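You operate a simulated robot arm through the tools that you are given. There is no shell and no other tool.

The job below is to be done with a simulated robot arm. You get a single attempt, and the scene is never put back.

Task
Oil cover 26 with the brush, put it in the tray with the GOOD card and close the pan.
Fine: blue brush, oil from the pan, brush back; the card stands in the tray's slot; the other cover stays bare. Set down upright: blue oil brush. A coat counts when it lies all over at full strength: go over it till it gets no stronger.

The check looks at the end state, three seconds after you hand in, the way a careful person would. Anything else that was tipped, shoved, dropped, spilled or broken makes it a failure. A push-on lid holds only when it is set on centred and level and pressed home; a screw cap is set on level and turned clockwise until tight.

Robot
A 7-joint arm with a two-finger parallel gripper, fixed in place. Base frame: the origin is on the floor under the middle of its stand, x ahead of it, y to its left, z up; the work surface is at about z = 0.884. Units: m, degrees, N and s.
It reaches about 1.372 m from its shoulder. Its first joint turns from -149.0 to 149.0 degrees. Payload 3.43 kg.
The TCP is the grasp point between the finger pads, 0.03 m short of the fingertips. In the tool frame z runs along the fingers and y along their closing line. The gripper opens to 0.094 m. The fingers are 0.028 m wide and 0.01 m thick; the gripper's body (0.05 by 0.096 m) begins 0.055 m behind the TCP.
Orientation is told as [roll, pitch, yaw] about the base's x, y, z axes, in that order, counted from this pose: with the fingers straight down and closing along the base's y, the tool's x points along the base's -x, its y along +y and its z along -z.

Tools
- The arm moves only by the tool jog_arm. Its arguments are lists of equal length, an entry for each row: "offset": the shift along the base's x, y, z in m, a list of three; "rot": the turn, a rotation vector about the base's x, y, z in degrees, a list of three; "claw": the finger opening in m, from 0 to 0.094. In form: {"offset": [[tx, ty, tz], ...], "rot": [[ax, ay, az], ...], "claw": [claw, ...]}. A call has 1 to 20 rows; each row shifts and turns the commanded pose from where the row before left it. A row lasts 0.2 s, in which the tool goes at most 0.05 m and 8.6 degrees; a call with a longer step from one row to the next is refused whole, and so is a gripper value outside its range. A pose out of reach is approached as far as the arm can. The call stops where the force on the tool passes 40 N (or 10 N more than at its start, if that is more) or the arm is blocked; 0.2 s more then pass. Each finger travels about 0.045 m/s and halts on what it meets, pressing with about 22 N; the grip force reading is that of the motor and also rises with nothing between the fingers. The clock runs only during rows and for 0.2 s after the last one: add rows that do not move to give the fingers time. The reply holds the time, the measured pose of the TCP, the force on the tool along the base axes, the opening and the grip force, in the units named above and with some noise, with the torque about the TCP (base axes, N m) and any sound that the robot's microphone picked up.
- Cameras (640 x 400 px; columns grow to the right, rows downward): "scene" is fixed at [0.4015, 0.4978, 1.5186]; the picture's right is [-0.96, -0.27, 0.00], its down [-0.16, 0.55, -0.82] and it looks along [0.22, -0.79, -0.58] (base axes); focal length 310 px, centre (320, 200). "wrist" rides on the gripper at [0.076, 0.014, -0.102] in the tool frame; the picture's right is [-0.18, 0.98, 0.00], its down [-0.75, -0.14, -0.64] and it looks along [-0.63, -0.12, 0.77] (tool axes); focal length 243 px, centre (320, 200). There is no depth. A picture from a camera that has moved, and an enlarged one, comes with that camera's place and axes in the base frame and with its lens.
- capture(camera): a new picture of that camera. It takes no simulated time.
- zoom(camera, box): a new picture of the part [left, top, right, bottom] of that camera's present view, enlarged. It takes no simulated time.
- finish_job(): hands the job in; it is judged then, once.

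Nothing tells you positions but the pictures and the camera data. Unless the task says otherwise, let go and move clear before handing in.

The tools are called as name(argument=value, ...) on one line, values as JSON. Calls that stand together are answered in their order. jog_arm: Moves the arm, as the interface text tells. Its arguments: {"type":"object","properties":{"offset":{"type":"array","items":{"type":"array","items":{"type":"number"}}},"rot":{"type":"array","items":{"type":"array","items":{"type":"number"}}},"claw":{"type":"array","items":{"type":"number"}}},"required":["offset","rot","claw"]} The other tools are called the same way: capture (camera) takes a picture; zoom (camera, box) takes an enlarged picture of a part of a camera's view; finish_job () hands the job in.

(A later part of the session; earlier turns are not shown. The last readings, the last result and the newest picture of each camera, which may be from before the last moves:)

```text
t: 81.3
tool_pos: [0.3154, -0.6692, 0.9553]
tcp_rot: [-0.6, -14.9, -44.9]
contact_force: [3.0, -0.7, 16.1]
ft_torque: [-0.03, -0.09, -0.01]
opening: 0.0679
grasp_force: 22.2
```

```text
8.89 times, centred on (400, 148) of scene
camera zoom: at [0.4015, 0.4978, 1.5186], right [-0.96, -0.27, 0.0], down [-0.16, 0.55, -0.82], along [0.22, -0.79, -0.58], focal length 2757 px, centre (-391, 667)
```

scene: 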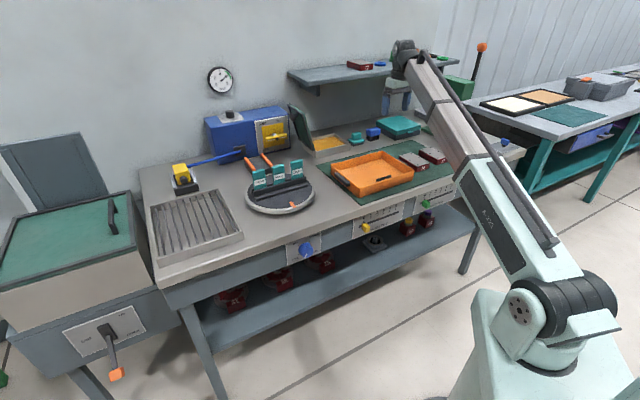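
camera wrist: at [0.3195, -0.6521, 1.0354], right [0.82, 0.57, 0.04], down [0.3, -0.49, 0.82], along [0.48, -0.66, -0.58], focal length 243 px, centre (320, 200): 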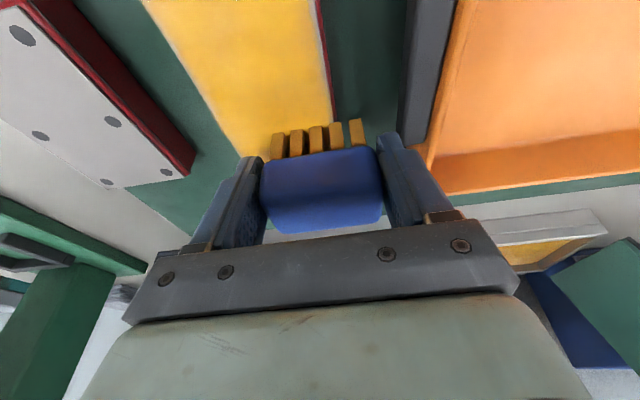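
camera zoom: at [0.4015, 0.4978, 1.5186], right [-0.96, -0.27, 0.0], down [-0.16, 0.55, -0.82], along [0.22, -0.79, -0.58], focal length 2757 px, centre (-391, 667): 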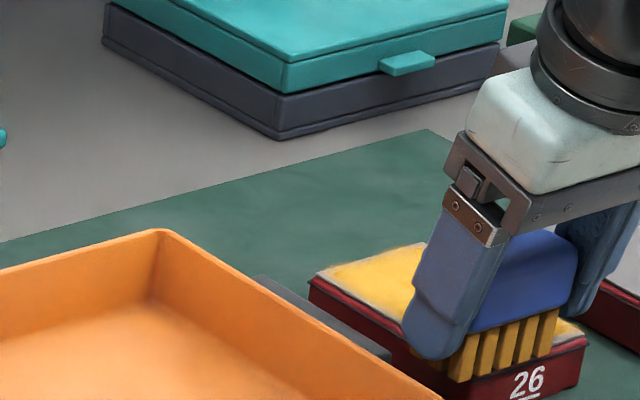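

jog_arm(offset=[[-0.00566, -0.00566, 0.0003], [-0.00566, -0.00566, 0], [-0.00566, -0.00566, 0], [-0.00566, -0.00566, 0], [-0.00566, -0.00566, 0], [-0.00566, -0.00566, 0], [0.0081, -0.0081, 0], [0.0081, -0.0081, 0], [0.0081, -0.0081, 0], [0.0081, -0.0081, 0], [0.0081, -0.0081, 0], [0.0081, -0.0081, 0], [0.0081, -0.0081, 0], [0.0081, -0.0081, 0], [0, 0, 0]], rot=[[0, 0, 0], [0, 0, 0], [0, 0, 0], [0, 0, 0], [0, 0, 0], [0, 0, 0], [0, 0, 0], [0, 0, 0], [0, 0, 0], [0, 0, 0], [0, 0, 0], [0, 0, 0], [0, 0, 0], [0, 0, 0], [0, 0, 0]], claw=[0.05, 0.05, 0.05, 0.05, 0.05, 0.05, 0.05, 0.05, 0.05, 0.05, 0.05, 0.05, 0.05, 0.05, 0.05])

zoom(camera="scene", box=[370, 125, 430, 170])

zoom(camera="wrist", box=[160, 0, 400, 150])

```text
t: 84.5
tool_pos: [0.3465, -0.7677, 0.9549]
tcp_rot: [-0.6, -14.9, -44.8]
contact_force: [0.3, 0.9, -1.0]
ft_torque: [0.02, 0.0, -0.01]
opening: 0.0677
grasp_force: 22.3
```

```text
8.89 times, centred on (400, 148) of scene
camera zoom: at [0.4015, 0.4978, 1.5186], right [-0.96, -0.27, 0.0], down [-0.16, 0.55, -0.82], along [0.22, -0.79, -0.58], focal length 2757 px, centre (-391, 667)
```

zoom: 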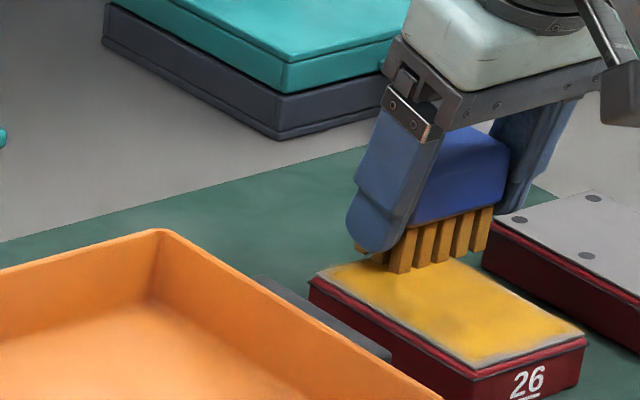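

```text
2.67 times, centred on (280, 75) of wrist
camera zoom: at [0.2863, -0.687, 1.0351], right [0.82, 0.57, 0.04], down [0.3, -0.49, 0.82], along [0.48, -0.66, -0.58], focal length 647 px, centre (427, 533)
```

zoom: 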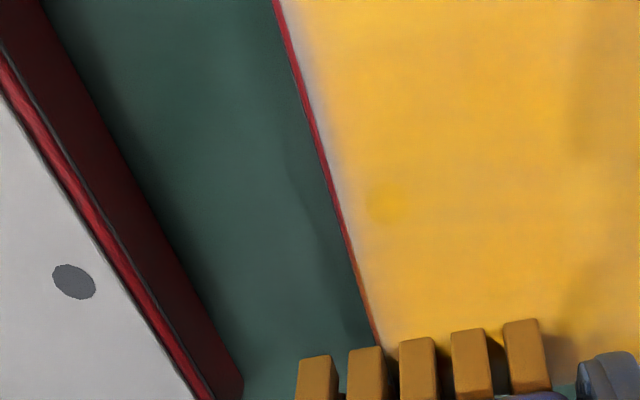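

jog_arm(offset=[[0, 0, -0.001], [0, 0, 0]], rot=[[0, 0, 0], [0, 0, 0]], claw=[0.05, 0.05])

jog_arm(offset=[[0, 0, -0.0007], [0, 0, 0]], rot=[[0, 0, 0], [0, 0, 0]], claw=[0.05, 0.05])

```text
t: 85.1
tool_pos: [0.3461, -0.7682, 0.9553]
tcp_rot: [-0.6, -15.1, -45.0]
contact_force: [-0.9, 1.1, 12.2]
ft_torque: [0.21, -0.02, 0.01]
opening: 0.0681
grasp_force: 22.4
```

```text
t: 85.7
tool_pos: [0.3461, -0.7683, 0.9554]
tcp_rot: [-0.6, -15.0, -44.9]
contact_force: [0.8, -2.1, 18.2]
ft_torque: [0.06, -0.03, 0.0]
opening: 0.0682
grasp_force: 22.3
```

jog_arm(offset=[[0, 0, 0.0006], [-0.0081, 0.0081, 0], [-0.0081, 0.0081, 0], [-0.0081, 0.0081, 0], [-0.0081, 0.0081, 0], [0, 0, 0]], rot=[[0, 0, 0], [0, 0, 0], [0, 0, 0], [0, 0, 0], [0, 0, 0], [0, 0, 0]], claw=[0.05, 0.05, 0.05, 0.05, 0.05, 0.05])

jog_arm(offset=[[-0.0081, 0.0081, 0], [-0.0081, 0.0081, 0], [-0.0081, 0.0081, 0], [-0.0081, 0.0081, 0], [0, 0, 0]], rot=[[0, 0, 0], [0, 0, 0], [0, 0, 0], [0, 0, 0], [0, 0, 0]], claw=[0.05, 0.05, 0.05, 0.05, 0.05])

jog_arm(offset=[[0.0081, -0.0081, 0], [0.0081, -0.0081, 0], [0.0081, -0.0081, 0], [0.0081, -0.0081, 0], [0.0081, -0.0081, 0], [0.0081, -0.0081, 0], [0.0081, -0.0081, 0], [0.0081, -0.0081, 0], [0, 0, 0]], rot=[[0, 0, 0], [0, 0, 0], [0, 0, 0], [0, 0, 0], [0, 0, 0], [0, 0, 0], [0, 0, 0], [0, 0, 0], [0, 0, 0]], claw=[0.05, 0.05, 0.05, 0.05, 0.05, 0.05, 0.05, 0.05, 0.05])

zoom(camera="wrist", box=[160, 0, 400, 150])

zoom(camera="scene", box=[370, 125, 430, 170])

```text
t: 87.1
tool_pos: [0.3137, -0.735, 0.9552]
tcp_rot: [-0.5, -14.9, -44.9]
contact_force: [1.6, -0.9, 7.0]
ft_torque: [0.0, 0.04, -0.03]
opening: 0.068
grasp_force: 21.7
```

```text
t: 88.3
tool_pos: [0.2816, -0.7036, 0.9544]
tcp_rot: [-0.6, -14.9, -44.8]
contact_force: [-0.7, 0.7, 0.1]
ft_torque: [0.03, 0.0, -0.02]
opening: 0.0678
grasp_force: 21.8
```

```text
t: 90.3
tool_pos: [0.346, -0.7686, 0.954]
tcp_rot: [-0.7, -14.9, -45.0]
contact_force: [0.1, 0.1, -1.9]
ft_torque: [0.03, 0.02, 0.0]
opening: 0.0678
grasp_force: 22.2
```

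```text
2.67 times, centred on (280, 75) of wrist
camera zoom: at [0.2865, -0.687, 1.0342], right [0.82, 0.57, 0.04], down [0.3, -0.49, 0.82], along [0.48, -0.66, -0.58], focal length 647 px, centre (427, 533)
```

zoom: 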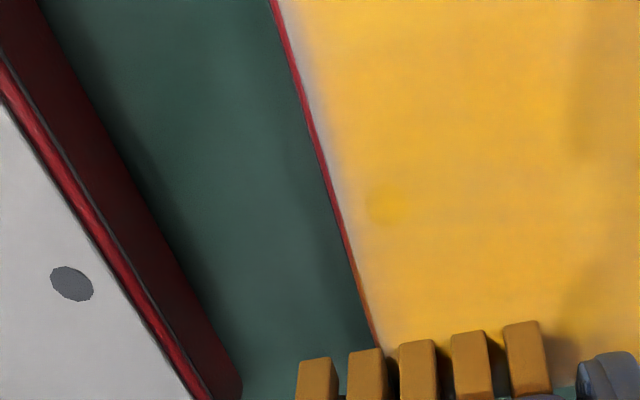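

```text
8.89 times, centred on (400, 148) of scene
camera zoom: at [0.4015, 0.4978, 1.5186], right [-0.96, -0.27, 0.0], down [-0.16, 0.55, -0.82], along [0.22, -0.79, -0.58], focal length 2757 px, centre (-391, 667)
```

zoom: 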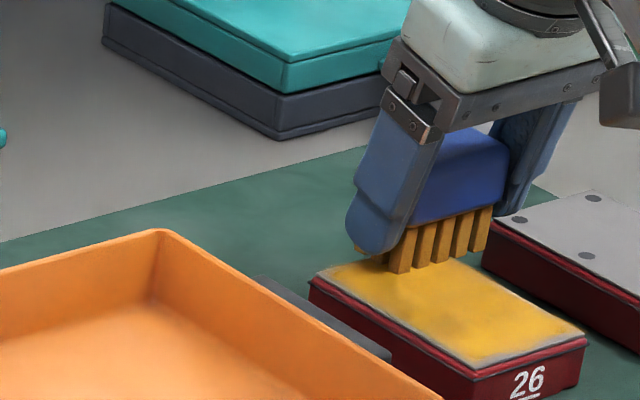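

The left edge no longer changes, so the brush is probably dry. I'll go back for a fresh load of oil.

jog_arm(offset=[[0, 0, 0.02], [0, 0, 0.03], [0, 0, 0.025], [0.0293, -0.0005, 0], [0.0293, -0.0005, 0], [0.0293, -0.0005, 0], [0.0293, -0.0005, 0], [0.0293, -0.0005, 0], [0.0293, -0.0005, 0], [0.0293, -0.0005, 0], [0.0293, -0.0005, 0], [0.0293, -0.0005, 0], [0.0293, -0.0005, 0], [0.0293, -0.0005, 0], [0.0293, -0.0005, 0], [0.029, -0.0002, 0], [0, 0, 0]], rot=[[0, 0, 0], [0, 0, 0], [0, 0, 0], [0, 0, 0], [0, 0, 0], [0, 0, 0], [0, 0, 0], [0, 0, 0], [0, 0, 0], [0, 0, 0], [0, 0, 0], [0, 0, 0], [0, 0, 0], [0, 0, 0], [0, 0, 0], [0, 0, 0], [0, 0, 0]], claw=[0.05, 0.05, 0.05, 0.05, 0.05, 0.05, 0.05, 0.05, 0.05, 0.05, 0.05, 0.05, 0.05, 0.05, 0.05, 0.05, 0.05])

zoom(camera="scene", box=[380, 125, 450, 175])

capture(camera="wrist")

```text
t: 93.9
tool_pos: [0.7273, -0.7763, 1.0294]
tcp_rot: [-0.6, -15.0, -45.0]
contact_force: [0.1, 0.2, -0.8]
ft_torque: [0.01, 0.03, -0.01]
opening: 0.0677
grasp_force: 22.2
```

```text
8.00 times, centred on (415, 150) of scene
camera zoom: at [0.4015, 0.4978, 1.5186], right [-0.96, -0.27, 0.0], down [-0.16, 0.55, -0.82], along [0.22, -0.79, -0.58], focal length 2482 px, centre (-440, 600)
```

zoom: 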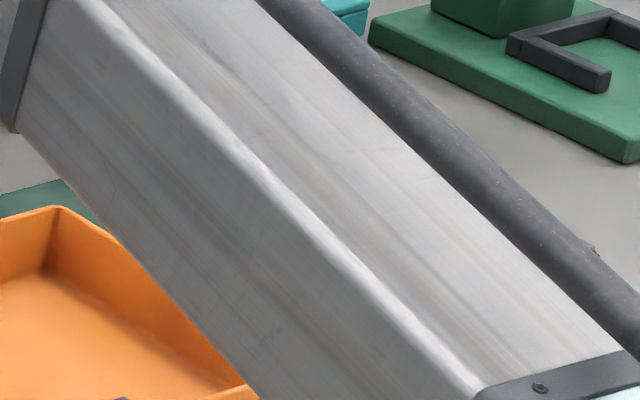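

```text
taken
camera wrist: at [0.667, -0.6937, 1.1091], right [0.82, 0.57, 0.04], down [0.3, -0.49, 0.82], along [0.48, -0.66, -0.58], focal length 243 px, centre (320, 200)
```

wrist: 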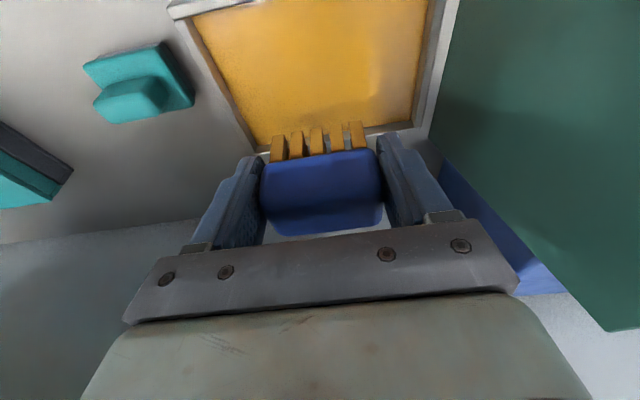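

jog_arm(offset=[[0, 0, -0.025], [0, 0, -0.025], [0, 0, -0.02], [0, 0, -0.009], [0, 0, -0.002], [0, 0, 0]], rot=[[0, 0, 0], [0, 0, 0], [0, 0, 0], [0, 0, 0], [0, 0, 0], [0, 0, 0]], claw=[0.05, 0.05, 0.05, 0.05, 0.05, 0.05])

jog_arm(offset=[[0, 0, -0.001], [0, 0, 0]], rot=[[0, 0, 0], [0, 0, 0]], claw=[0.05, 0.05])

```text
t: 95.3
tool_pos: [0.7274, -0.773, 0.9482]
tcp_rot: [-0.5, -14.9, -44.8]
contact_force: [0.1, 0.0, -0.4]
ft_torque: [0.01, -0.03, 0.02]
opening: 0.0682
grasp_force: 22.0
```

```text
t: 95.9
tool_pos: [0.7264, -0.7743, 0.948]
tcp_rot: [-0.6, -14.9, -44.9]
contact_force: [0.2, 0.5, -0.9]
ft_torque: [0.01, 0.03, 0.02]
opening: 0.0678
grasp_force: 21.7
```

jog_arm(offset=[[0, 0, -0.001], [0, 0, 0]], rot=[[0, 0, 0], [0, 0, 0]], claw=[0.05, 0.05])

jog_arm(offset=[[0, 0, -0.001], [0, 0, 0]], rot=[[0, 0, 0], [0, 0, 0]], claw=[0.05, 0.05])

jog_arm(offset=[[0, 0, -0.001], [0, 0, 0]], rot=[[0, 0, 0], [0, 0, 0]], claw=[0.05, 0.05])

```text
t: 96.5
tool_pos: [0.7264, -0.7749, 0.945]
tcp_rot: [-0.6, -14.9, -44.8]
contact_force: [0.7, -0.5, -0.9]
ft_torque: [0.05, 0.01, -0.03]
opening: 0.0679
grasp_force: 22.1
```

```text
t: 97.1
tool_pos: [0.7265, -0.7741, 0.9448]
tcp_rot: [-0.6, -14.9, -44.9]
contact_force: [0.2, 0.0, 0.1]
ft_torque: [0.03, 0.0, 0.02]
opening: 0.0678
grasp_force: 22.0
```

```text
t: 97.7
tool_pos: [0.7266, -0.7744, 0.9439]
tcp_rot: [-0.6, -15.0, -44.9]
contact_force: [-0.2, 0.4, 0.6]
ft_torque: [0.07, -0.03, 0.02]
opening: 0.0681
grasp_force: 22.4
```

jog_arm(offset=[[0, 0, -0.0008], [0, 0, 0], [0, 0, 0], [0, 0, 0]], rot=[[0, 0, 0], [0, 0, 0], [0, 0, 0], [0, 0, 0]], claw=[0.05, 0.05, 0.05, 0.05])

zoom(camera="wrist", box=[220, 60, 420, 185])

```text
t: 98.7
tool_pos: [0.7266, -0.7733, 0.9439]
tcp_rot: [-0.6, -15.0, -45.0]
contact_force: [0.5, 0.2, 9.9]
ft_torque: [0.11, -0.03, 0.0]
opening: 0.0678
grasp_force: 22.1
```

```text
3.20 times, centred on (320, 122) of wrist
camera zoom: at [0.6668, -0.693, 1.024], right [0.82, 0.57, 0.04], down [0.3, -0.49, 0.82], along [0.48, -0.66, -0.58], focal length 776 px, centre (320, 448)
```

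zoom: 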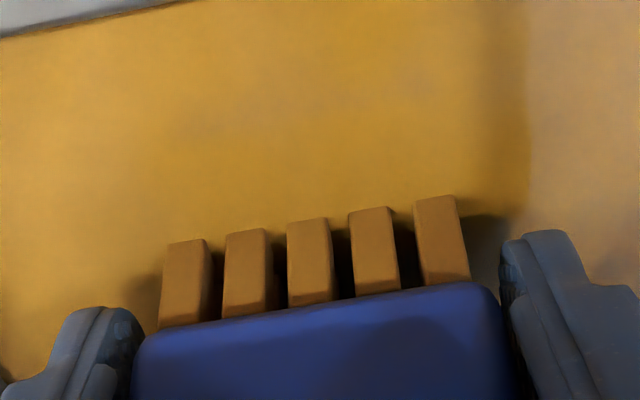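

Reloaded with about 10 N of contact. I'll return to the far end of the cover's left edge.

jog_arm(offset=[[0, 0, 0.01], [0, 0, 0.025], [0, 0, 0.025], [0, 0, 0.02], [0, 0, 0], [-0.02935, 0.0005, 0], [-0.02935, 0.0005, 0], [-0.02935, 0.0005, 0], [-0.02935, 0.0005, 0], [-0.02935, 0.0005, 0], [-0.02935, 0.0005, 0], [-0.02935, 0.0005, 0], [-0.02935, 0.0005, 0], [-0.02935, 0.0005, 0], [-0.02935, 0.0005, 0], [-0.02935, 0.0005, 0], [-0.02935, 0.0005, 0], [-0.02935, 0.0008, 0], [0, 0, 0]], rot=[[0, 0, 0], [0, 0, 0], [0, 0, 0], [0, 0, 0], [0, 0, 0], [0, 0, 0], [0, 0, 0], [0, 0, 0], [0, 0, 0], [0, 0, 0], [0, 0, 0], [0, 0, 0], [0, 0, 0], [0, 0, 0], [0, 0, 0], [0, 0, 0], [0, 0, 0], [0, 0, 0], [0, 0, 0]], claw=[0.05, 0.05, 0.05, 0.05, 0.05, 0.05, 0.05, 0.05, 0.05, 0.05, 0.05, 0.05, 0.05, 0.05, 0.05, 0.05, 0.05, 0.05, 0.05])

jog_arm(offset=[[0, 0, -0.02], [0, 0, -0.02], [0, 0, -0.02], [0, 0, -0.007], [0, 0, 0]], rot=[[0, 0, 0], [0, 0, 0], [0, 0, 0], [0, 0, 0], [0, 0, 0]], claw=[0.05, 0.05, 0.05, 0.05, 0.05])

```text
t: 102.7
tool_pos: [0.3447, -0.7678, 1.0233]
tcp_rot: [-0.6, -14.9, -44.9]
contact_force: [0.5, -0.2, -0.2]
ft_torque: [-0.01, 0.0, -0.02]
opening: 0.0679
grasp_force: 22.1
```

```text
t: 103.9
tool_pos: [0.3448, -0.7682, 0.9579]
tcp_rot: [-0.6, -15.0, -44.9]
contact_force: [-0.1, -0.4, -0.3]
ft_torque: [0.05, 0.0, -0.03]
opening: 0.0676
grasp_force: 21.9
```

jog_arm(offset=[[0, 0, -0.0015], [0, 0, 0]], rot=[[0, 0, 0], [0, 0, 0]], claw=[0.05, 0.05])

jog_arm(offset=[[0, 0, -0.001], [0, 0, 0]], rot=[[0, 0, 0], [0, 0, 0]], claw=[0.05, 0.05])

zoom(camera="wrist", box=[160, 0, 400, 150])

```text
t: 104.5
tool_pos: [0.3449, -0.7669, 0.9543]
tcp_rot: [-0.6, -14.9, -44.9]
contact_force: [0.0, 0.8, -0.7]
ft_torque: [0.0, 0.03, -0.01]
opening: 0.068
grasp_force: 21.8
```

```text
t: 105.1
tool_pos: [0.3444, -0.7683, 0.9545]
tcp_rot: [-0.6, -15.0, -45.0]
contact_force: [0.7, 0.2, 5.5]
ft_torque: [0.12, -0.08, 0.02]
opening: 0.0678
grasp_force: 22.0
```

```text
2.67 times, centred on (280, 75) of wrist
camera zoom: at [0.2848, -0.6866, 1.0341], right [0.82, 0.57, 0.04], down [0.3, -0.49, 0.82], along [0.48, -0.66, -0.58], focal length 647 px, centre (427, 533)
```

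zoom: 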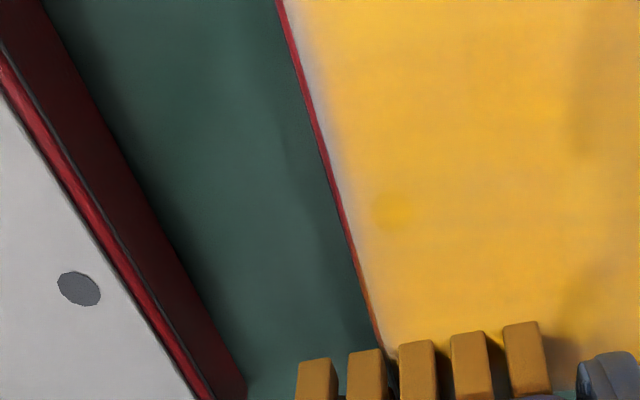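

jog_arm(offset=[[-0.0081, 0.0081, -0.0002], [-0.0081, 0.0081, 0], [-0.0081, 0.0081, -0.0002], [-0.0081, 0.0081, 0], [0, 0, 0]], rot=[[0, 0, 0], [0, 0, 0], [0, 0, 0], [0, 0, 0], [0, 0, 0]], claw=[0.05, 0.05, 0.05, 0.05, 0.05])

jog_arm(offset=[[-0.0081, 0.0081, -0.0002], [-0.0081, 0.0081, 0], [-0.0081, 0.0081, 0], [-0.0081, 0.0081, 0], [0, 0, 0]], rot=[[0, 0, 0], [0, 0, 0], [0, 0, 0], [0, 0, 0], [0, 0, 0]], claw=[0.05, 0.05, 0.05, 0.05, 0.05])

jog_arm(offset=[[0.0081, -0.0081, 0], [0.0081, -0.0081, 0], [0.0081, -0.0081, 0.0002], [0.0081, -0.0081, 0], [0.0081, -0.0081, 0.0002], [0.0081, -0.0081, 0], [0.0081, -0.0081, 0], [0.0081, -0.0081, 0], [0, 0, 0]], rot=[[0, 0, 0], [0, 0, 0], [0, 0, 0], [0, 0, 0], [0, 0, 0], [0, 0, 0], [0, 0, 0], [0, 0, 0], [0, 0, 0]], claw=[0.05, 0.05, 0.05, 0.05, 0.05, 0.05, 0.05, 0.05, 0.05])

zoom(camera="wrist", box=[160, 0, 400, 150])

```text
t: 106.3
tool_pos: [0.3121, -0.7346, 0.9546]
tcp_rot: [-0.5, -15.0, -44.9]
contact_force: [3.5, -2.0, 15.5]
ft_torque: [0.02, -0.04, -0.04]
opening: 0.0676
grasp_force: 21.9
```

```text
t: 107.5
tool_pos: [0.2784, -0.7027, 0.9539]
tcp_rot: [-0.6, -14.9, -44.8]
contact_force: [0.5, 0.4, 12.1]
ft_torque: [-0.01, -0.11, -0.02]
opening: 0.0678
grasp_force: 21.7
```

```text
t: 109.5
tool_pos: [0.3448, -0.7669, 0.9539]
tcp_rot: [-0.5, -14.9, -44.9]
contact_force: [0.2, 0.3, -0.2]
ft_torque: [-0.05, 0.01, 0.0]
opening: 0.068
grasp_force: 22.2
```

```text
2.67 times, centred on (280, 75) of wrist
camera zoom: at [0.2845, -0.6859, 1.0339], right [0.82, 0.57, 0.04], down [0.3, -0.49, 0.82], along [0.48, -0.66, -0.58], focal length 647 px, centre (427, 533)
```

zoom: 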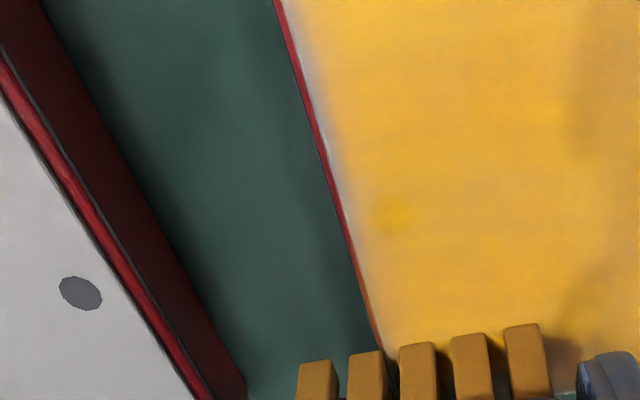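

The left edge is filling in. Now I'll sweep the far edge, the tray-side edge and the near edge with the fresh oil.

jog_arm(offset=[[0, 0, -0.0008], [0.0057, 0.0057, 0], [0.0057, 0.0057, 0], [0.0057, 0.0057, 0], [0.0057, 0.0057, 0], [0.0057, 0.0057, 0], [0.0057, 0.0057, 0], [0, 0, 0]], rot=[[0, 0, 0], [0, 0, 0], [0, 0, 0], [0, 0, 0], [0, 0, 0], [0, 0, 0], [0, 0, 0], [0, 0, 0]], claw=[0.05, 0.05, 0.05, 0.05, 0.05, 0.05, 0.05, 0.05])

jog_arm(offset=[[-0.0081, 0.0081, -0.0002], [-0.0081, 0.0081, 0], [-0.0081, 0.0081, -0.0002], [-0.0081, 0.0081, 0], [-0.0081, 0.0081, -0.0002], [-0.0081, 0.0081, 0], [-0.0081, 0.0081, 0], [-0.0081, 0.0081, 0], [0, 0, 0]], rot=[[0, 0, 0], [0, 0, 0], [0, 0, 0], [0, 0, 0], [0, 0, 0], [0, 0, 0], [0, 0, 0], [0, 0, 0], [0, 0, 0]], claw=[0.05, 0.05, 0.05, 0.05, 0.05, 0.05, 0.05, 0.05, 0.05])

zoom(camera="wrist", box=[160, 0, 400, 150])

zoom(camera="scene", box=[370, 125, 430, 170])

```text
t: 111.3
tool_pos: [0.3777, -0.7332, 0.9526]
tcp_rot: [-0.6, -15.0, -44.9]
contact_force: [-2.2, -2.3, 14.2]
ft_torque: [-0.05, 0.07, -0.02]
opening: 0.0679
grasp_force: 21.4
```

```text
t: 113.3
tool_pos: [0.3134, -0.668, 0.9533]
tcp_rot: [-0.6, -14.9, -44.9]
contact_force: [1.2, -1.7, 17.2]
ft_torque: [-0.03, -0.18, 0.02]
opening: 0.0679
grasp_force: 21.9
```

```text
2.67 times, centred on (280, 75) of wrist
camera zoom: at [0.2533, -0.587, 1.0326], right [0.82, 0.57, 0.04], down [0.3, -0.49, 0.82], along [0.48, -0.66, -0.58], focal length 647 px, centre (427, 533)
```

zoom: 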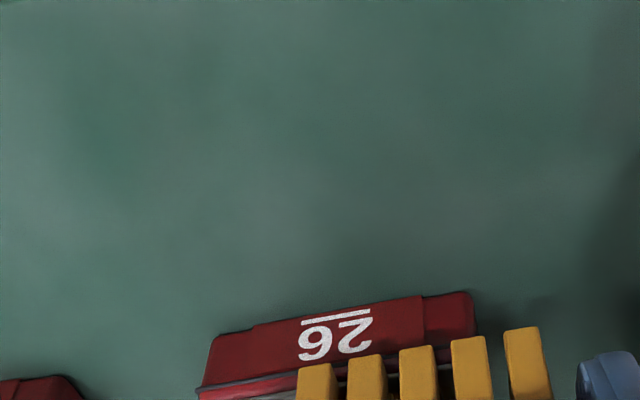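

```text
8.89 times, centred on (400, 148) of scene
camera zoom: at [0.4015, 0.4978, 1.5186], right [-0.96, -0.27, 0.0], down [-0.16, 0.55, -0.82], along [0.22, -0.79, -0.58], focal length 2757 px, centre (-391, 667)
```

zoom: 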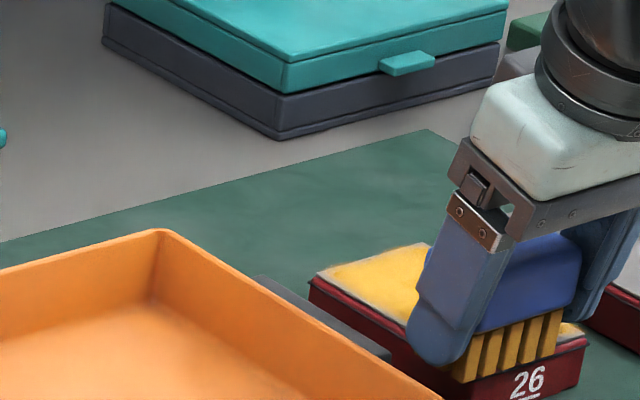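

jog_arm(offset=[[-0.0057, -0.0057, 0.0003], [-0.0057, -0.0057, 0], [-0.0057, -0.0057, 0], [-0.0057, -0.0057, 0], [-0.0057, -0.0057, 0], [-0.0057, -0.0057, 0], [0, 0, 0]], rot=[[0, 0, 0], [0, 0, 0], [0, 0, 0], [0, 0, 0], [0, 0, 0], [0, 0, 0], [0, 0, 0]], claw=[0.05, 0.05, 0.05, 0.05, 0.05, 0.05, 0.05])

jog_arm(offset=[[0.0057, 0.0057, -0.0003], [0.0057, 0.0057, 0], [0.0057, 0.0057, 0], [0.0057, 0.0057, 0], [0, 0, 0], [0, 0, 0.03], [0.025, -0.025, 0.025], [0.03, -0.03, 0], [0.025, -0.025, 0], [0, 0, 0]], rot=[[0, 0, 0], [0, 0, 0], [0, 0, 0], [0, 0, 0], [0, 0, 0], [0, 0, 0], [0, 0, 0], [0, 0, 0], [0, 0, 0], [0, 0, 0]], claw=[0.05, 0.05, 0.05, 0.05, 0.05, 0.05, 0.05, 0.05, 0.05, 0.05])

zoom(camera="wrist", box=[160, 0, 400, 150])

zoom(camera="scene", box=[390, 135, 430, 165])

```text
t: 114.9
tool_pos: [0.2796, -0.7025, 0.9537]
tcp_rot: [-0.6, -15.1, -44.9]
contact_force: [0.9, 1.1, 7.9]
ft_torque: [0.16, -0.17, 0.01]
opening: 0.0679
grasp_force: 21.8
```

```text
t: 117.1
tool_pos: [0.3812, -0.7603, 1.0075]
tcp_rot: [-0.6, -14.9, -44.9]
contact_force: [0.5, 0.7, -1.3]
ft_torque: [-0.01, -0.01, 0.0]
opening: 0.0678
grasp_force: 21.7
```

```text
2.67 times, centred on (280, 75) of wrist
camera zoom: at [0.3216, -0.6792, 1.0872], right [0.82, 0.57, 0.04], down [0.3, -0.49, 0.82], along [0.48, -0.66, -0.58], focal length 647 px, centre (427, 533)
```

zoom: 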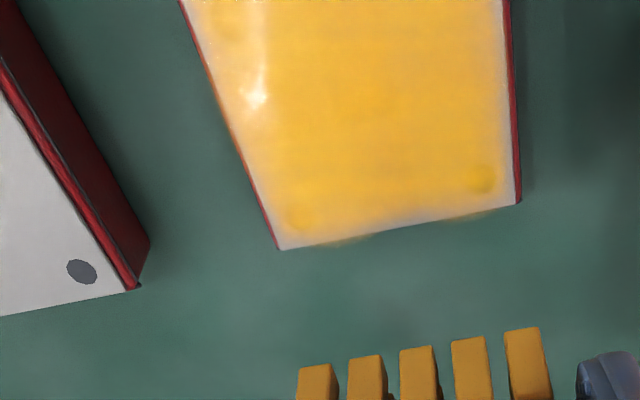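

```text
13.33 times, centred on (410, 150) of scene
camera zoom: at [0.4015, 0.4978, 1.5186], right [-0.96, -0.27, 0.0], down [-0.16, 0.55, -0.82], along [0.22, -0.79, -0.58], focal length 4136 px, centre (-880, 867)
```

zoom: 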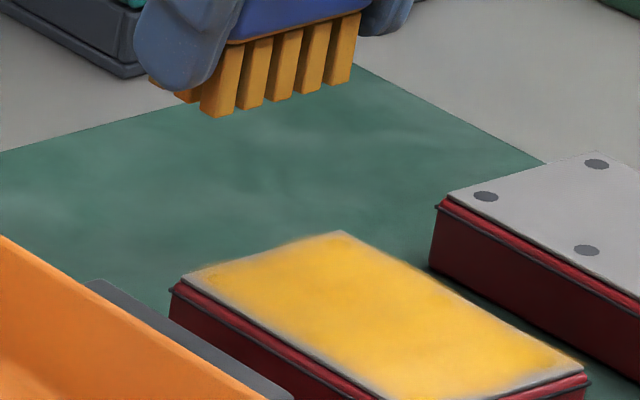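

zoom(camera="wrist", box=[220, 0, 370, 100])

zoom(camera="scene", box=[398, 148, 428, 168])

```text
4.00 times, centred on (295, 50) of wrist
camera zoom: at [0.3216, -0.6792, 1.0872], right [0.82, 0.57, 0.04], down [0.3, -0.49, 0.82], along [0.48, -0.66, -0.58], focal length 970 px, centre (420, 800)
```

zoom: 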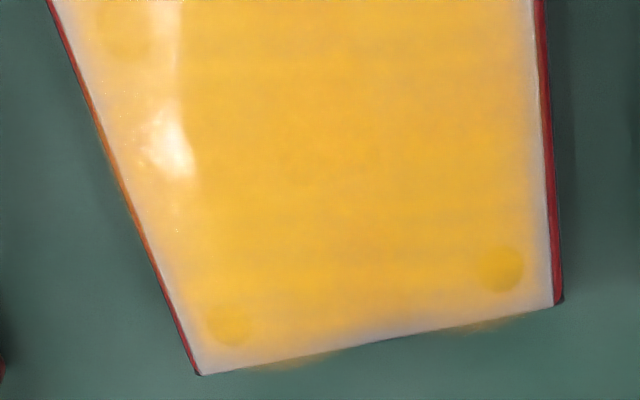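

```text
16.00 times, centred on (413, 158) of scene
camera zoom: at [0.4015, 0.4978, 1.5186], right [-0.96, -0.27, 0.0], down [-0.16, 0.55, -0.82], along [0.22, -0.79, -0.58], focal length 4963 px, centre (-1168, 872)
```

zoom: 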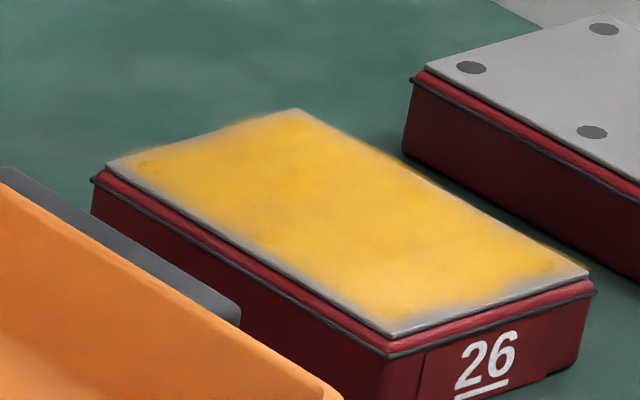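

There is still a pale band of about 3 mm at the rim and at the far-left corner. I'll go round the perimeter once more with the brush further over the edges and compare.

jog_arm(offset=[[-0.0332, -0.0092, -0.01], [0, 0, -0.02], [0, 0, -0.02], [0, 0, -0.0025], [0, 0, 0]], rot=[[0, 0, 0], [0, 0, 0], [0, 0, 0], [0, 0, 0], [0, 0, 0]], claw=[0.05, 0.05, 0.05, 0.05, 0.05])

jog_arm(offset=[[0, 0, -0.001], [0, 0, 0]], rot=[[0, 0, 0], [0, 0, 0]], claw=[0.05, 0.05])

jog_arm(offset=[[0, 0, -0.001], [0, 0, 0]], rot=[[0, 0, 0], [0, 0, 0]], claw=[0.05, 0.05])

```text
t: 118.3
tool_pos: [0.349, -0.7695, 0.9542]
tcp_rot: [-0.6, -15.0, -44.9]
contact_force: [0.5, -0.3, -1.2]
ft_torque: [-0.01, -0.01, 0.01]
opening: 0.0678
grasp_force: 21.8
```

```text
t: 118.9
tool_pos: [0.3495, -0.7694, 0.9538]
tcp_rot: [-0.6, -14.9, -44.9]
contact_force: [0.5, 0.1, -0.2]
ft_torque: [0.01, 0.02, 0.02]
opening: 0.0677
grasp_force: 21.9
```

```text
t: 119.5
tool_pos: [0.3482, -0.77, 0.9532]
tcp_rot: [-0.6, -15.0, -44.9]
contact_force: [-0.6, 0.0, 1.8]
ft_torque: [0.1, -0.03, 0.04]
opening: 0.0679
grasp_force: 21.7
```

jog_arm(offset=[[0, 0, -0.0006], [0.0057, 0.0057, 0], [0.0057, 0.0057, 0], [0.0057, 0.0057, 0], [0.0057, 0.0057, 0], [0.0057, 0.0057, 0], [0.0057, 0.0057, 0], [-0.0057, -0.0057, 0], [-0.0057, -0.0057, 0], [-0.0057, -0.0057, 0], [-0.0057, -0.0057, 0], [-0.0057, -0.0057, 0], [-0.0057, -0.0057, 0], [0, 0, 0]], rot=[[0, 0, 0], [0, 0, 0], [0, 0, 0], [0, 0, 0], [0, 0, 0], [0, 0, 0], [0, 0, 0], [0, 0, 0], [0, 0, 0], [0, 0, 0], [0, 0, 0], [0, 0, 0], [0, 0, 0], [0, 0, 0]], claw=[0.05, 0.05, 0.05, 0.05, 0.05, 0.05, 0.05, 0.05, 0.05, 0.05, 0.05, 0.05, 0.05, 0.05])

jog_arm(offset=[[-0.0085, 0.0085, -0.0003], [-0.0085, 0.0085, 0], [-0.0085, 0.0085, -0.0002], [-0.0085, 0.0085, 0], [-0.0085, 0.0085, -0.0002], [-0.0085, 0.0085, 0], [-0.0085, 0.0085, 0], [-0.0085, 0.0085, 0], [0, 0, 0]], rot=[[0, 0, 0], [0, 0, 0], [0, 0, 0], [0, 0, 0], [0, 0, 0], [0, 0, 0], [0, 0, 0], [0, 0, 0], [0, 0, 0]], claw=[0.05, 0.05, 0.05, 0.05, 0.05, 0.05, 0.05, 0.05, 0.05])

jog_arm(offset=[[0.0057, 0.0057, 0], [0.0057, 0.0057, 0], [0.0057, 0.0057, 0], [0.0057, 0.0057, 0], [0.0057, 0.0057, 0], [0.0057, 0.0057, 0], [-0.0057, -0.0057, 0], [-0.0057, -0.0057, 0], [-0.0057, -0.0057, 0], [0.0057, 0.0057, 0], [0.0057, 0.0057, 0], [0.0057, 0.0057, 0], [0, 0, 0]], rot=[[0, 0, 0], [0, 0, 0], [0, 0, 0], [0, 0, 0], [0, 0, 0], [0, 0, 0], [0, 0, 0], [0, 0, 0], [0, 0, 0], [0, 0, 0], [0, 0, 0], [0, 0, 0], [0, 0, 0]], claw=[0.05, 0.05, 0.05, 0.05, 0.05, 0.05, 0.05, 0.05, 0.05, 0.05, 0.05, 0.05, 0.05])

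jog_arm(offset=[[0.0085, -0.0085, 0], [0.0085, -0.0085, 0], [0.0085, -0.0085, 0], [0.0085, -0.0085, 0], [0.0085, -0.0085, 0], [0.0085, -0.0085, 0], [0.0085, -0.0085, 0], [0.0085, -0.0085, 0], [0, 0, 0]], rot=[[0, 0, 0], [0, 0, 0], [0, 0, 0], [0, 0, 0], [0, 0, 0], [0, 0, 0], [0, 0, 0], [0, 0, 0], [0, 0, 0]], claw=[0.05, 0.05, 0.05, 0.05, 0.05, 0.05, 0.05, 0.05, 0.05])

```text
t: 122.5
tool_pos: [0.3489, -0.7701, 0.9516]
tcp_rot: [-0.6, -15.0, -45.0]
contact_force: [2.2, 1.4, 6.5]
ft_torque: [0.21, -0.09, 0.0]
opening: 0.068
grasp_force: 22.1
```

```text
t: 124.5
tool_pos: [0.2812, -0.7006, 0.951]
tcp_rot: [-0.7, -14.9, -44.9]
contact_force: [0.8, 0.5, 7.0]
ft_torque: [0.06, -0.08, -0.01]
opening: 0.0679
grasp_force: 22.0
```

```text
t: 127.3
tool_pos: [0.316, -0.6675, 0.951]
tcp_rot: [-0.6, -14.9, -44.9]
contact_force: [0.4, 0.6, 1.3]
ft_torque: [0.02, 0.0, -0.01]
opening: 0.0679
grasp_force: 23.0
```

```text
t: 129.3
tool_pos: [0.3831, -0.7359, 0.9521]
tcp_rot: [-0.6, -15.0, -44.9]
contact_force: [-1.2, 0.2, 6.8]
ft_torque: [0.06, 0.01, 0.0]
opening: 0.0676
grasp_force: 21.6
```

jog_arm(offset=[[0, 0, 0.03], [0, 0, 0.026], [-0.0103, -0.0103, 0], [0.008, -0.008, 0], [0, 0, 0]], rot=[[0, 0, 0], [0, 0, 0], [0, 0, 0], [0, 0, 0], [0, 0, 0]], claw=[0.05, 0.05, 0.05, 0.05, 0.05])

zoom(camera="wrist", box=[220, 0, 370, 100])

zoom(camera="scene", box=[398, 148, 428, 168])

capture(camera="wrist")

```text
t: 130.5
tool_pos: [0.3801, -0.7534, 1.0076]
tcp_rot: [-0.6, -15.0, -44.9]
contact_force: [0.4, -0.3, -0.7]
ft_torque: [0.02, 0.01, -0.01]
opening: 0.0676
grasp_force: 21.7
```

```text
4.00 times, centred on (295, 50) of wrist
camera zoom: at [0.3208, -0.6723, 1.0875], right [0.82, 0.57, 0.04], down [0.3, -0.49, 0.82], along [0.48, -0.66, -0.58], focal length 970 px, centre (420, 800)
```

zoom: 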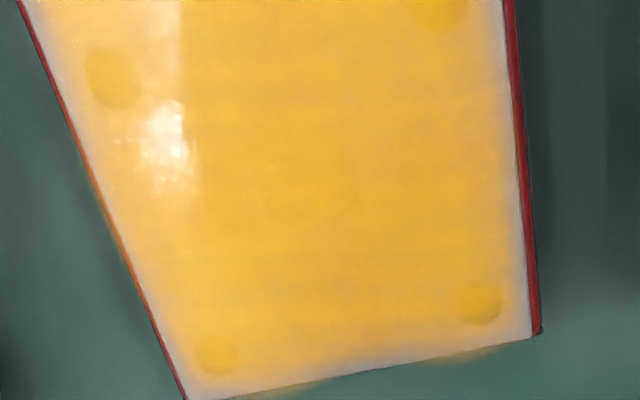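

```text
16.00 times, centred on (413, 158) of scene
camera zoom: at [0.4015, 0.4978, 1.5186], right [-0.96, -0.27, 0.0], down [-0.16, 0.55, -0.82], along [0.22, -0.79, -0.58], focal length 4963 px, centre (-1168, 872)
```

zoom: 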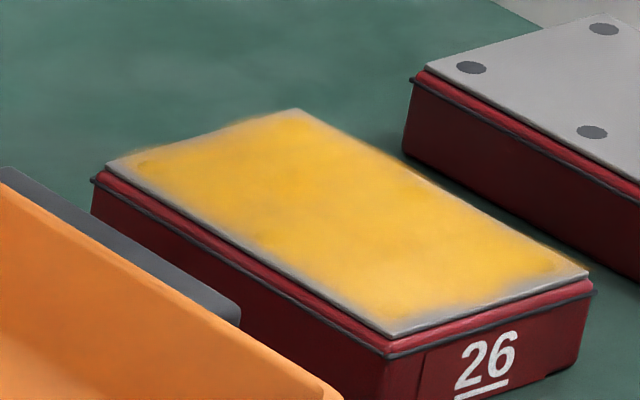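

```text
taken
camera wrist: at [0.3208, -0.6723, 1.0875], right [0.82, 0.57, 0.04], down [0.3, -0.49, 0.82], along [0.48, -0.66, -0.58], focal length 243 px, centre (320, 200)
```

wrist: 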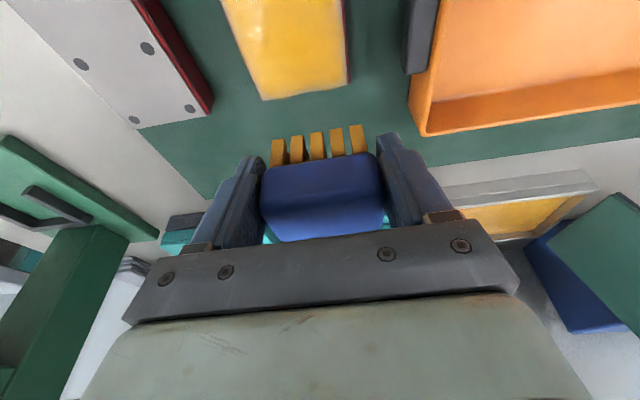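

The view did not change from the last pass, so the coat looks saturated, but the brush may have been dry. I'll dip once more and do a full verification pass.

jog_arm(offset=[[0, 0, 0.02], [0.02884, -0.00174, 0], [0.02884, -0.00174, 0], [0.02884, -0.00174, 0], [0.02884, -0.00174, 0], [0.02884, -0.00174, 0], [0.02884, -0.00174, 0], [0.02884, -0.00174, 0], [0.02884, -0.00174, 0], [0.02884, -0.00174, 0], [0.02884, -0.00174, 0], [0.02884, -0.00174, 0], [0.02884, -0.00174, 0], [0, 0, 0], [0, 0, -0.025], [0, 0, -0.025], [0, 0, -0.02], [0, 0, -0.01], [0, 0, -0.002], [0, 0, 0]], rot=[[0, 0, 0], [0, 0, 0], [0, 0, 0], [0, 0, 0], [0, 0, 0], [0, 0, 0], [0, 0, 0], [0, 0, 0], [0, 0, 0], [0, 0, 0], [0, 0, 0], [0, 0, 0], [0, 0, 0], [0, 0, 0], [0, 0, 0], [0, 0, 0], [0, 0, 0], [0, 0, 0], [0, 0, 0], [0, 0, 0]], claw=[0.05, 0.05, 0.05, 0.05, 0.05, 0.05, 0.05, 0.05, 0.05, 0.05, 0.05, 0.05, 0.05, 0.05, 0.05, 0.05, 0.05, 0.05, 0.05, 0.05])

jog_arm(offset=[[0, 0, -0.001], [0, 0, 0]], rot=[[0, 0, 0], [0, 0, 0]], claw=[0.05, 0.05])

jog_arm(offset=[[0, 0, -0.001], [0, 0, 0]], rot=[[0, 0, 0], [0, 0, 0]], claw=[0.05, 0.05])

```text
t: 134.7
tool_pos: [0.7274, -0.7738, 0.9463]
tcp_rot: [-0.7, -14.9, -44.8]
contact_force: [0.2, -0.5, -0.6]
ft_torque: [0.03, 0.01, 0.02]
opening: 0.0674
grasp_force: 21.9
```

```text
t: 135.3
tool_pos: [0.7272, -0.7731, 0.9445]
tcp_rot: [-0.6, -14.9, -44.9]
contact_force: [-0.4, 0.6, -1.5]
ft_torque: [-0.01, 0.0, -0.01]
opening: 0.0675
grasp_force: 22.0
```

```text
t: 135.9
tool_pos: [0.7265, -0.7729, 0.9433]
tcp_rot: [-0.6, -14.9, -44.8]
contact_force: [0.6, -0.4, -0.8]
ft_torque: [-0.02, 0.03, -0.03]
opening: 0.0676
grasp_force: 21.5
```

jog_arm(offset=[[0, 0, -0.001], [0, 0, 0]], rot=[[0, 0, 0], [0, 0, 0]], claw=[0.05, 0.05])

jog_arm(offset=[[0, 0, -0.001], [0, 0, 0]], rot=[[0, 0, 0], [0, 0, 0]], claw=[0.05, 0.05])

jog_arm(offset=[[0, 0, -0.001], [0, 0, 0]], rot=[[0, 0, 0], [0, 0, 0]], claw=[0.05, 0.05])

```text
t: 136.5
tool_pos: [0.7264, -0.7733, 0.9426]
tcp_rot: [-0.6, -14.9, -44.9]
contact_force: [-0.1, -0.2, -0.4]
ft_torque: [0.01, 0.02, 0.02]
opening: 0.0676
grasp_force: 22.5
```

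```text
t: 137.1
tool_pos: [0.7275, -0.7753, 0.9415]
tcp_rot: [-0.6, -15.0, -44.9]
contact_force: [-0.6, 0.3, 1.9]
ft_torque: [0.08, -0.04, 0.01]
opening: 0.0676
grasp_force: 22.2
```

```text
t: 137.7
tool_pos: [0.7263, -0.7731, 0.9413]
tcp_rot: [-0.6, -15.1, -44.9]
contact_force: [1.4, -1.2, 12.1]
ft_torque: [0.19, -0.22, -0.04]
opening: 0.0676
grasp_force: 22.3
```

jog_arm(offset=[[0, 0, 0], [0, 0, 0.01], [0, 0, 0.025], [0, 0, 0.025], [0, 0, 0.022], [0, 0, 0], [-0.02935, 0.0005, 0], [-0.02935, 0.0005, 0], [-0.02935, 0.0005, 0], [-0.02935, 0.0005, 0], [-0.02935, 0.0005, 0], [-0.02935, 0.0005, 0], [-0.02935, 0.0005, 0], [-0.02935, 0.0005, 0], [-0.02935, 0.0005, 0], [-0.02935, 0.0005, 0], [-0.02935, 0.0005, 0], [-0.02935, 0.0005, 0], [-0.02935, 0.0008, 0], [0, 0, 0]], rot=[[0, 0, 0], [0, 0, 0], [0, 0, 0], [0, 0, 0], [0, 0, 0], [0, 0, 0], [0, 0, 0], [0, 0, 0], [0, 0, 0], [0, 0, 0], [0, 0, 0], [0, 0, 0], [0, 0, 0], [0, 0, 0], [0, 0, 0], [0, 0, 0], [0, 0, 0], [0, 0, 0], [0, 0, 0], [0, 0, 0]], claw=[0.05, 0.05, 0.05, 0.05, 0.05, 0.05, 0.05, 0.05, 0.05, 0.05, 0.05, 0.05, 0.05, 0.05, 0.05, 0.05, 0.05, 0.05, 0.05, 0.05])

jog_arm(offset=[[0, 0, -0.02], [0, 0, -0.02], [0, 0, -0.02], [0, 0, -0.009], [0, 0, 0]], rot=[[0, 0, 0], [0, 0, 0], [0, 0, 0], [0, 0, 0], [0, 0, 0]], claw=[0.05, 0.05, 0.05, 0.05, 0.05])

jog_arm(offset=[[0, 0, -0.001], [0, 0, 0]], rot=[[0, 0, 0], [0, 0, 0]], claw=[0.05, 0.05])

jog_arm(offset=[[0, 0, -0.001], [0, 0, 0]], rot=[[0, 0, 0], [0, 0, 0]], claw=[0.05, 0.05])

```text
t: 141.9
tool_pos: [0.3457, -0.7662, 1.0222]
tcp_rot: [-0.6, -14.9, -45.0]
contact_force: [-0.2, -0.5, -0.3]
ft_torque: [-0.01, 0.02, -0.02]
opening: 0.0676
grasp_force: 22.3
```

```text
t: 143.1
tool_pos: [0.346, -0.7673, 0.9542]
tcp_rot: [-0.6, -15.0, -44.9]
contact_force: [0.3, -0.2, -1.2]
ft_torque: [0.01, -0.02, 0.02]
opening: 0.0679
grasp_force: 22.4
```

```text
t: 143.7
tool_pos: [0.3453, -0.7676, 0.9533]
tcp_rot: [-0.6, -14.9, -44.9]
contact_force: [0.8, -0.1, -0.2]
ft_torque: [0.0, -0.01, -0.05]
opening: 0.0675
grasp_force: 22.3
```

```text
t: 144.3
tool_pos: [0.345, -0.7668, 0.9518]
tcp_rot: [-0.6, -15.0, -44.9]
contact_force: [0.2, -0.2, 3.8]
ft_torque: [0.13, -0.12, -0.03]
opening: 0.0676
grasp_force: 22.3
```

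Contact again at about 4 N. I'll start the full verification pass with the left stroke and near sweep, then the right stroke, far sweep and middle.

jog_arm(offset=[[-0.0082, 0.0082, -0.0003], [-0.0082, 0.0082, -0.0002], [-0.0082, 0.0082, -0.0002], [-0.0082, 0.0082, -0.0001], [-0.0082, 0.0082, -0.0001], [-0.0082, 0.0082, 0], [-0.0082, 0.0082, 0], [-0.0082, 0.0082, 0], [0.0057, 0.0057, 0], [0.0057, 0.0057, 0], [0.0057, 0.0057, 0], [0.0057, 0.0057, 0], [0.0057, 0.0057, 0], [0.0057, 0.0057, 0], [0, 0, 0]], rot=[[0, 0, 0], [0, 0, 0], [0, 0, 0], [0, 0, 0], [0, 0, 0], [0, 0, 0], [0, 0, 0], [0, 0, 0], [0, 0, 0], [0, 0, 0], [0, 0, 0], [0, 0, 0], [0, 0, 0], [0, 0, 0], [0, 0, 0]], claw=[0.05, 0.05, 0.05, 0.05, 0.05, 0.05, 0.05, 0.05, 0.05, 0.05, 0.05, 0.05, 0.05, 0.05, 0.05])

jog_arm(offset=[[0.0084, -0.0084, 0], [0.0084, -0.0084, 0], [0.0084, -0.0084, 0], [0.0084, -0.0084, 0], [0.0084, -0.0084, 0], [0.0084, -0.0084, 0], [0.0084, -0.0084, 0], [0.0084, -0.0084, 0], [0, 0, 0]], rot=[[0, 0, 0], [0, 0, 0], [0, 0, 0], [0, 0, 0], [0, 0, 0], [0, 0, 0], [0, 0, 0], [0, 0, 0], [0, 0, 0]], claw=[0.05, 0.05, 0.05, 0.05, 0.05, 0.05, 0.05, 0.05, 0.05])

jog_arm(offset=[[-0.0057, -0.0057, 0], [-0.0057, -0.0057, 0], [-0.0057, -0.0057, 0], [-0.0057, -0.0057, 0], [-0.0057, -0.0057, 0], [-0.0057, -0.0057, 0], [0.0066, 0.0066, 0], [0.0066, 0.0066, 0], [0.0066, 0.0066, 0], [-0.0085, 0.0085, 0], [-0.0085, 0.0085, 0], [-0.0085, 0.0085, -0.0002], [-0.0085, 0.0085, 0], [-0.0085, 0.0085, -0.0001], [-0.0085, 0.0085, 0], [-0.0085, 0.0085, 0], [-0.0085, 0.0085, 0], [0, 0, 0]], rot=[[0, 0, 0], [0, 0, 0], [0, 0, 0], [0, 0, 0], [0, 0, 0], [0, 0, 0], [0, 0, 0], [0, 0, 0], [0, 0, 0], [0, 0, 0], [0, 0, 0], [0, 0, 0], [0, 0, 0], [0, 0, 0], [0, 0, 0], [0, 0, 0], [0, 0, 0], [0, 0, 0]], claw=[0.05, 0.05, 0.05, 0.05, 0.05, 0.05, 0.05, 0.05, 0.05, 0.05, 0.05, 0.05, 0.05, 0.05, 0.05, 0.05, 0.05, 0.05])

jog_arm(offset=[[0, 0, 0.03], [0.025, -0.025, 0.025], [0.03, -0.03, 0], [0.022, -0.022, 0], [0, 0, 0]], rot=[[0, 0, 0], [0, 0, 0], [0, 0, 0], [0, 0, 0], [0, 0, 0]], claw=[0.05, 0.05, 0.05, 0.05, 0.05])

zoom(camera="wrist", box=[220, 0, 370, 100])

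zoom(camera="scene", box=[398, 148, 428, 168])

```text
t: 147.5
tool_pos: [0.3132, -0.6663, 0.9524]
tcp_rot: [-0.7, -14.9, -44.9]
contact_force: [-1.0, -0.5, 4.6]
ft_torque: [0.02, -0.01, 0.0]
opening: 0.0676
grasp_force: 21.4
```

```text
t: 149.5
tool_pos: [0.3801, -0.7349, 0.9521]
tcp_rot: [-0.7, -15.1, -44.9]
contact_force: [0.0, -0.3, 1.8]
ft_torque: [0.0, 0.02, -0.01]
opening: 0.0678
grasp_force: 22.2
```

```text
t: 153.3
tool_pos: [0.2979, -0.6804, 0.95]
tcp_rot: [-0.6, -14.9, -44.8]
contact_force: [3.2, -2.4, 15.1]
ft_torque: [0.07, -0.28, -0.04]
opening: 0.0677
grasp_force: 21.4
```

```text
t: 154.5
tool_pos: [0.3753, -0.7576, 1.0071]
tcp_rot: [-0.6, -15.0, -44.9]
contact_force: [-0.2, -0.3, -1.2]
ft_torque: [0.03, 0.03, 0.01]
opening: 0.0675
grasp_force: 22.0
```

```text
4.00 times, centred on (295, 50) of wrist
camera zoom: at [0.3153, -0.6766, 1.0861], right [0.82, 0.57, 0.04], down [0.3, -0.49, 0.82], along [0.48, -0.66, -0.58], focal length 970 px, centre (420, 800)
```

zoom: 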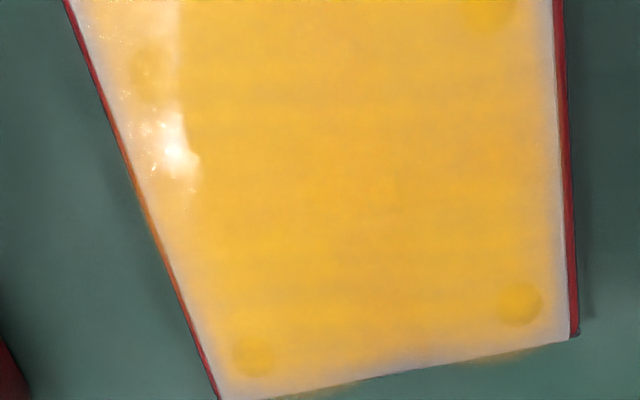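

```text
16.00 times, centred on (413, 158) of scene
camera zoom: at [0.4015, 0.4978, 1.5186], right [-0.96, -0.27, 0.0], down [-0.16, 0.55, -0.82], along [0.22, -0.79, -0.58], focal length 4963 px, centre (-1168, 872)
```

zoom: 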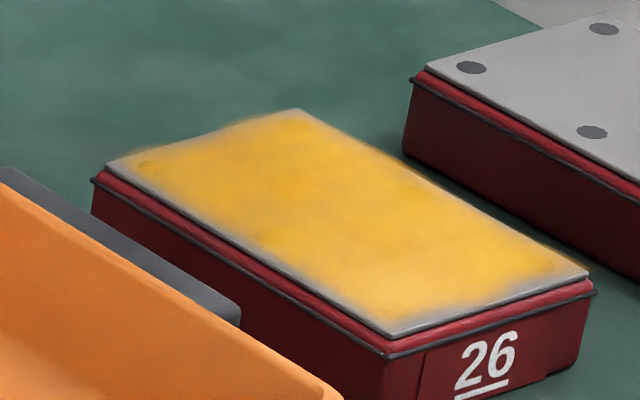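

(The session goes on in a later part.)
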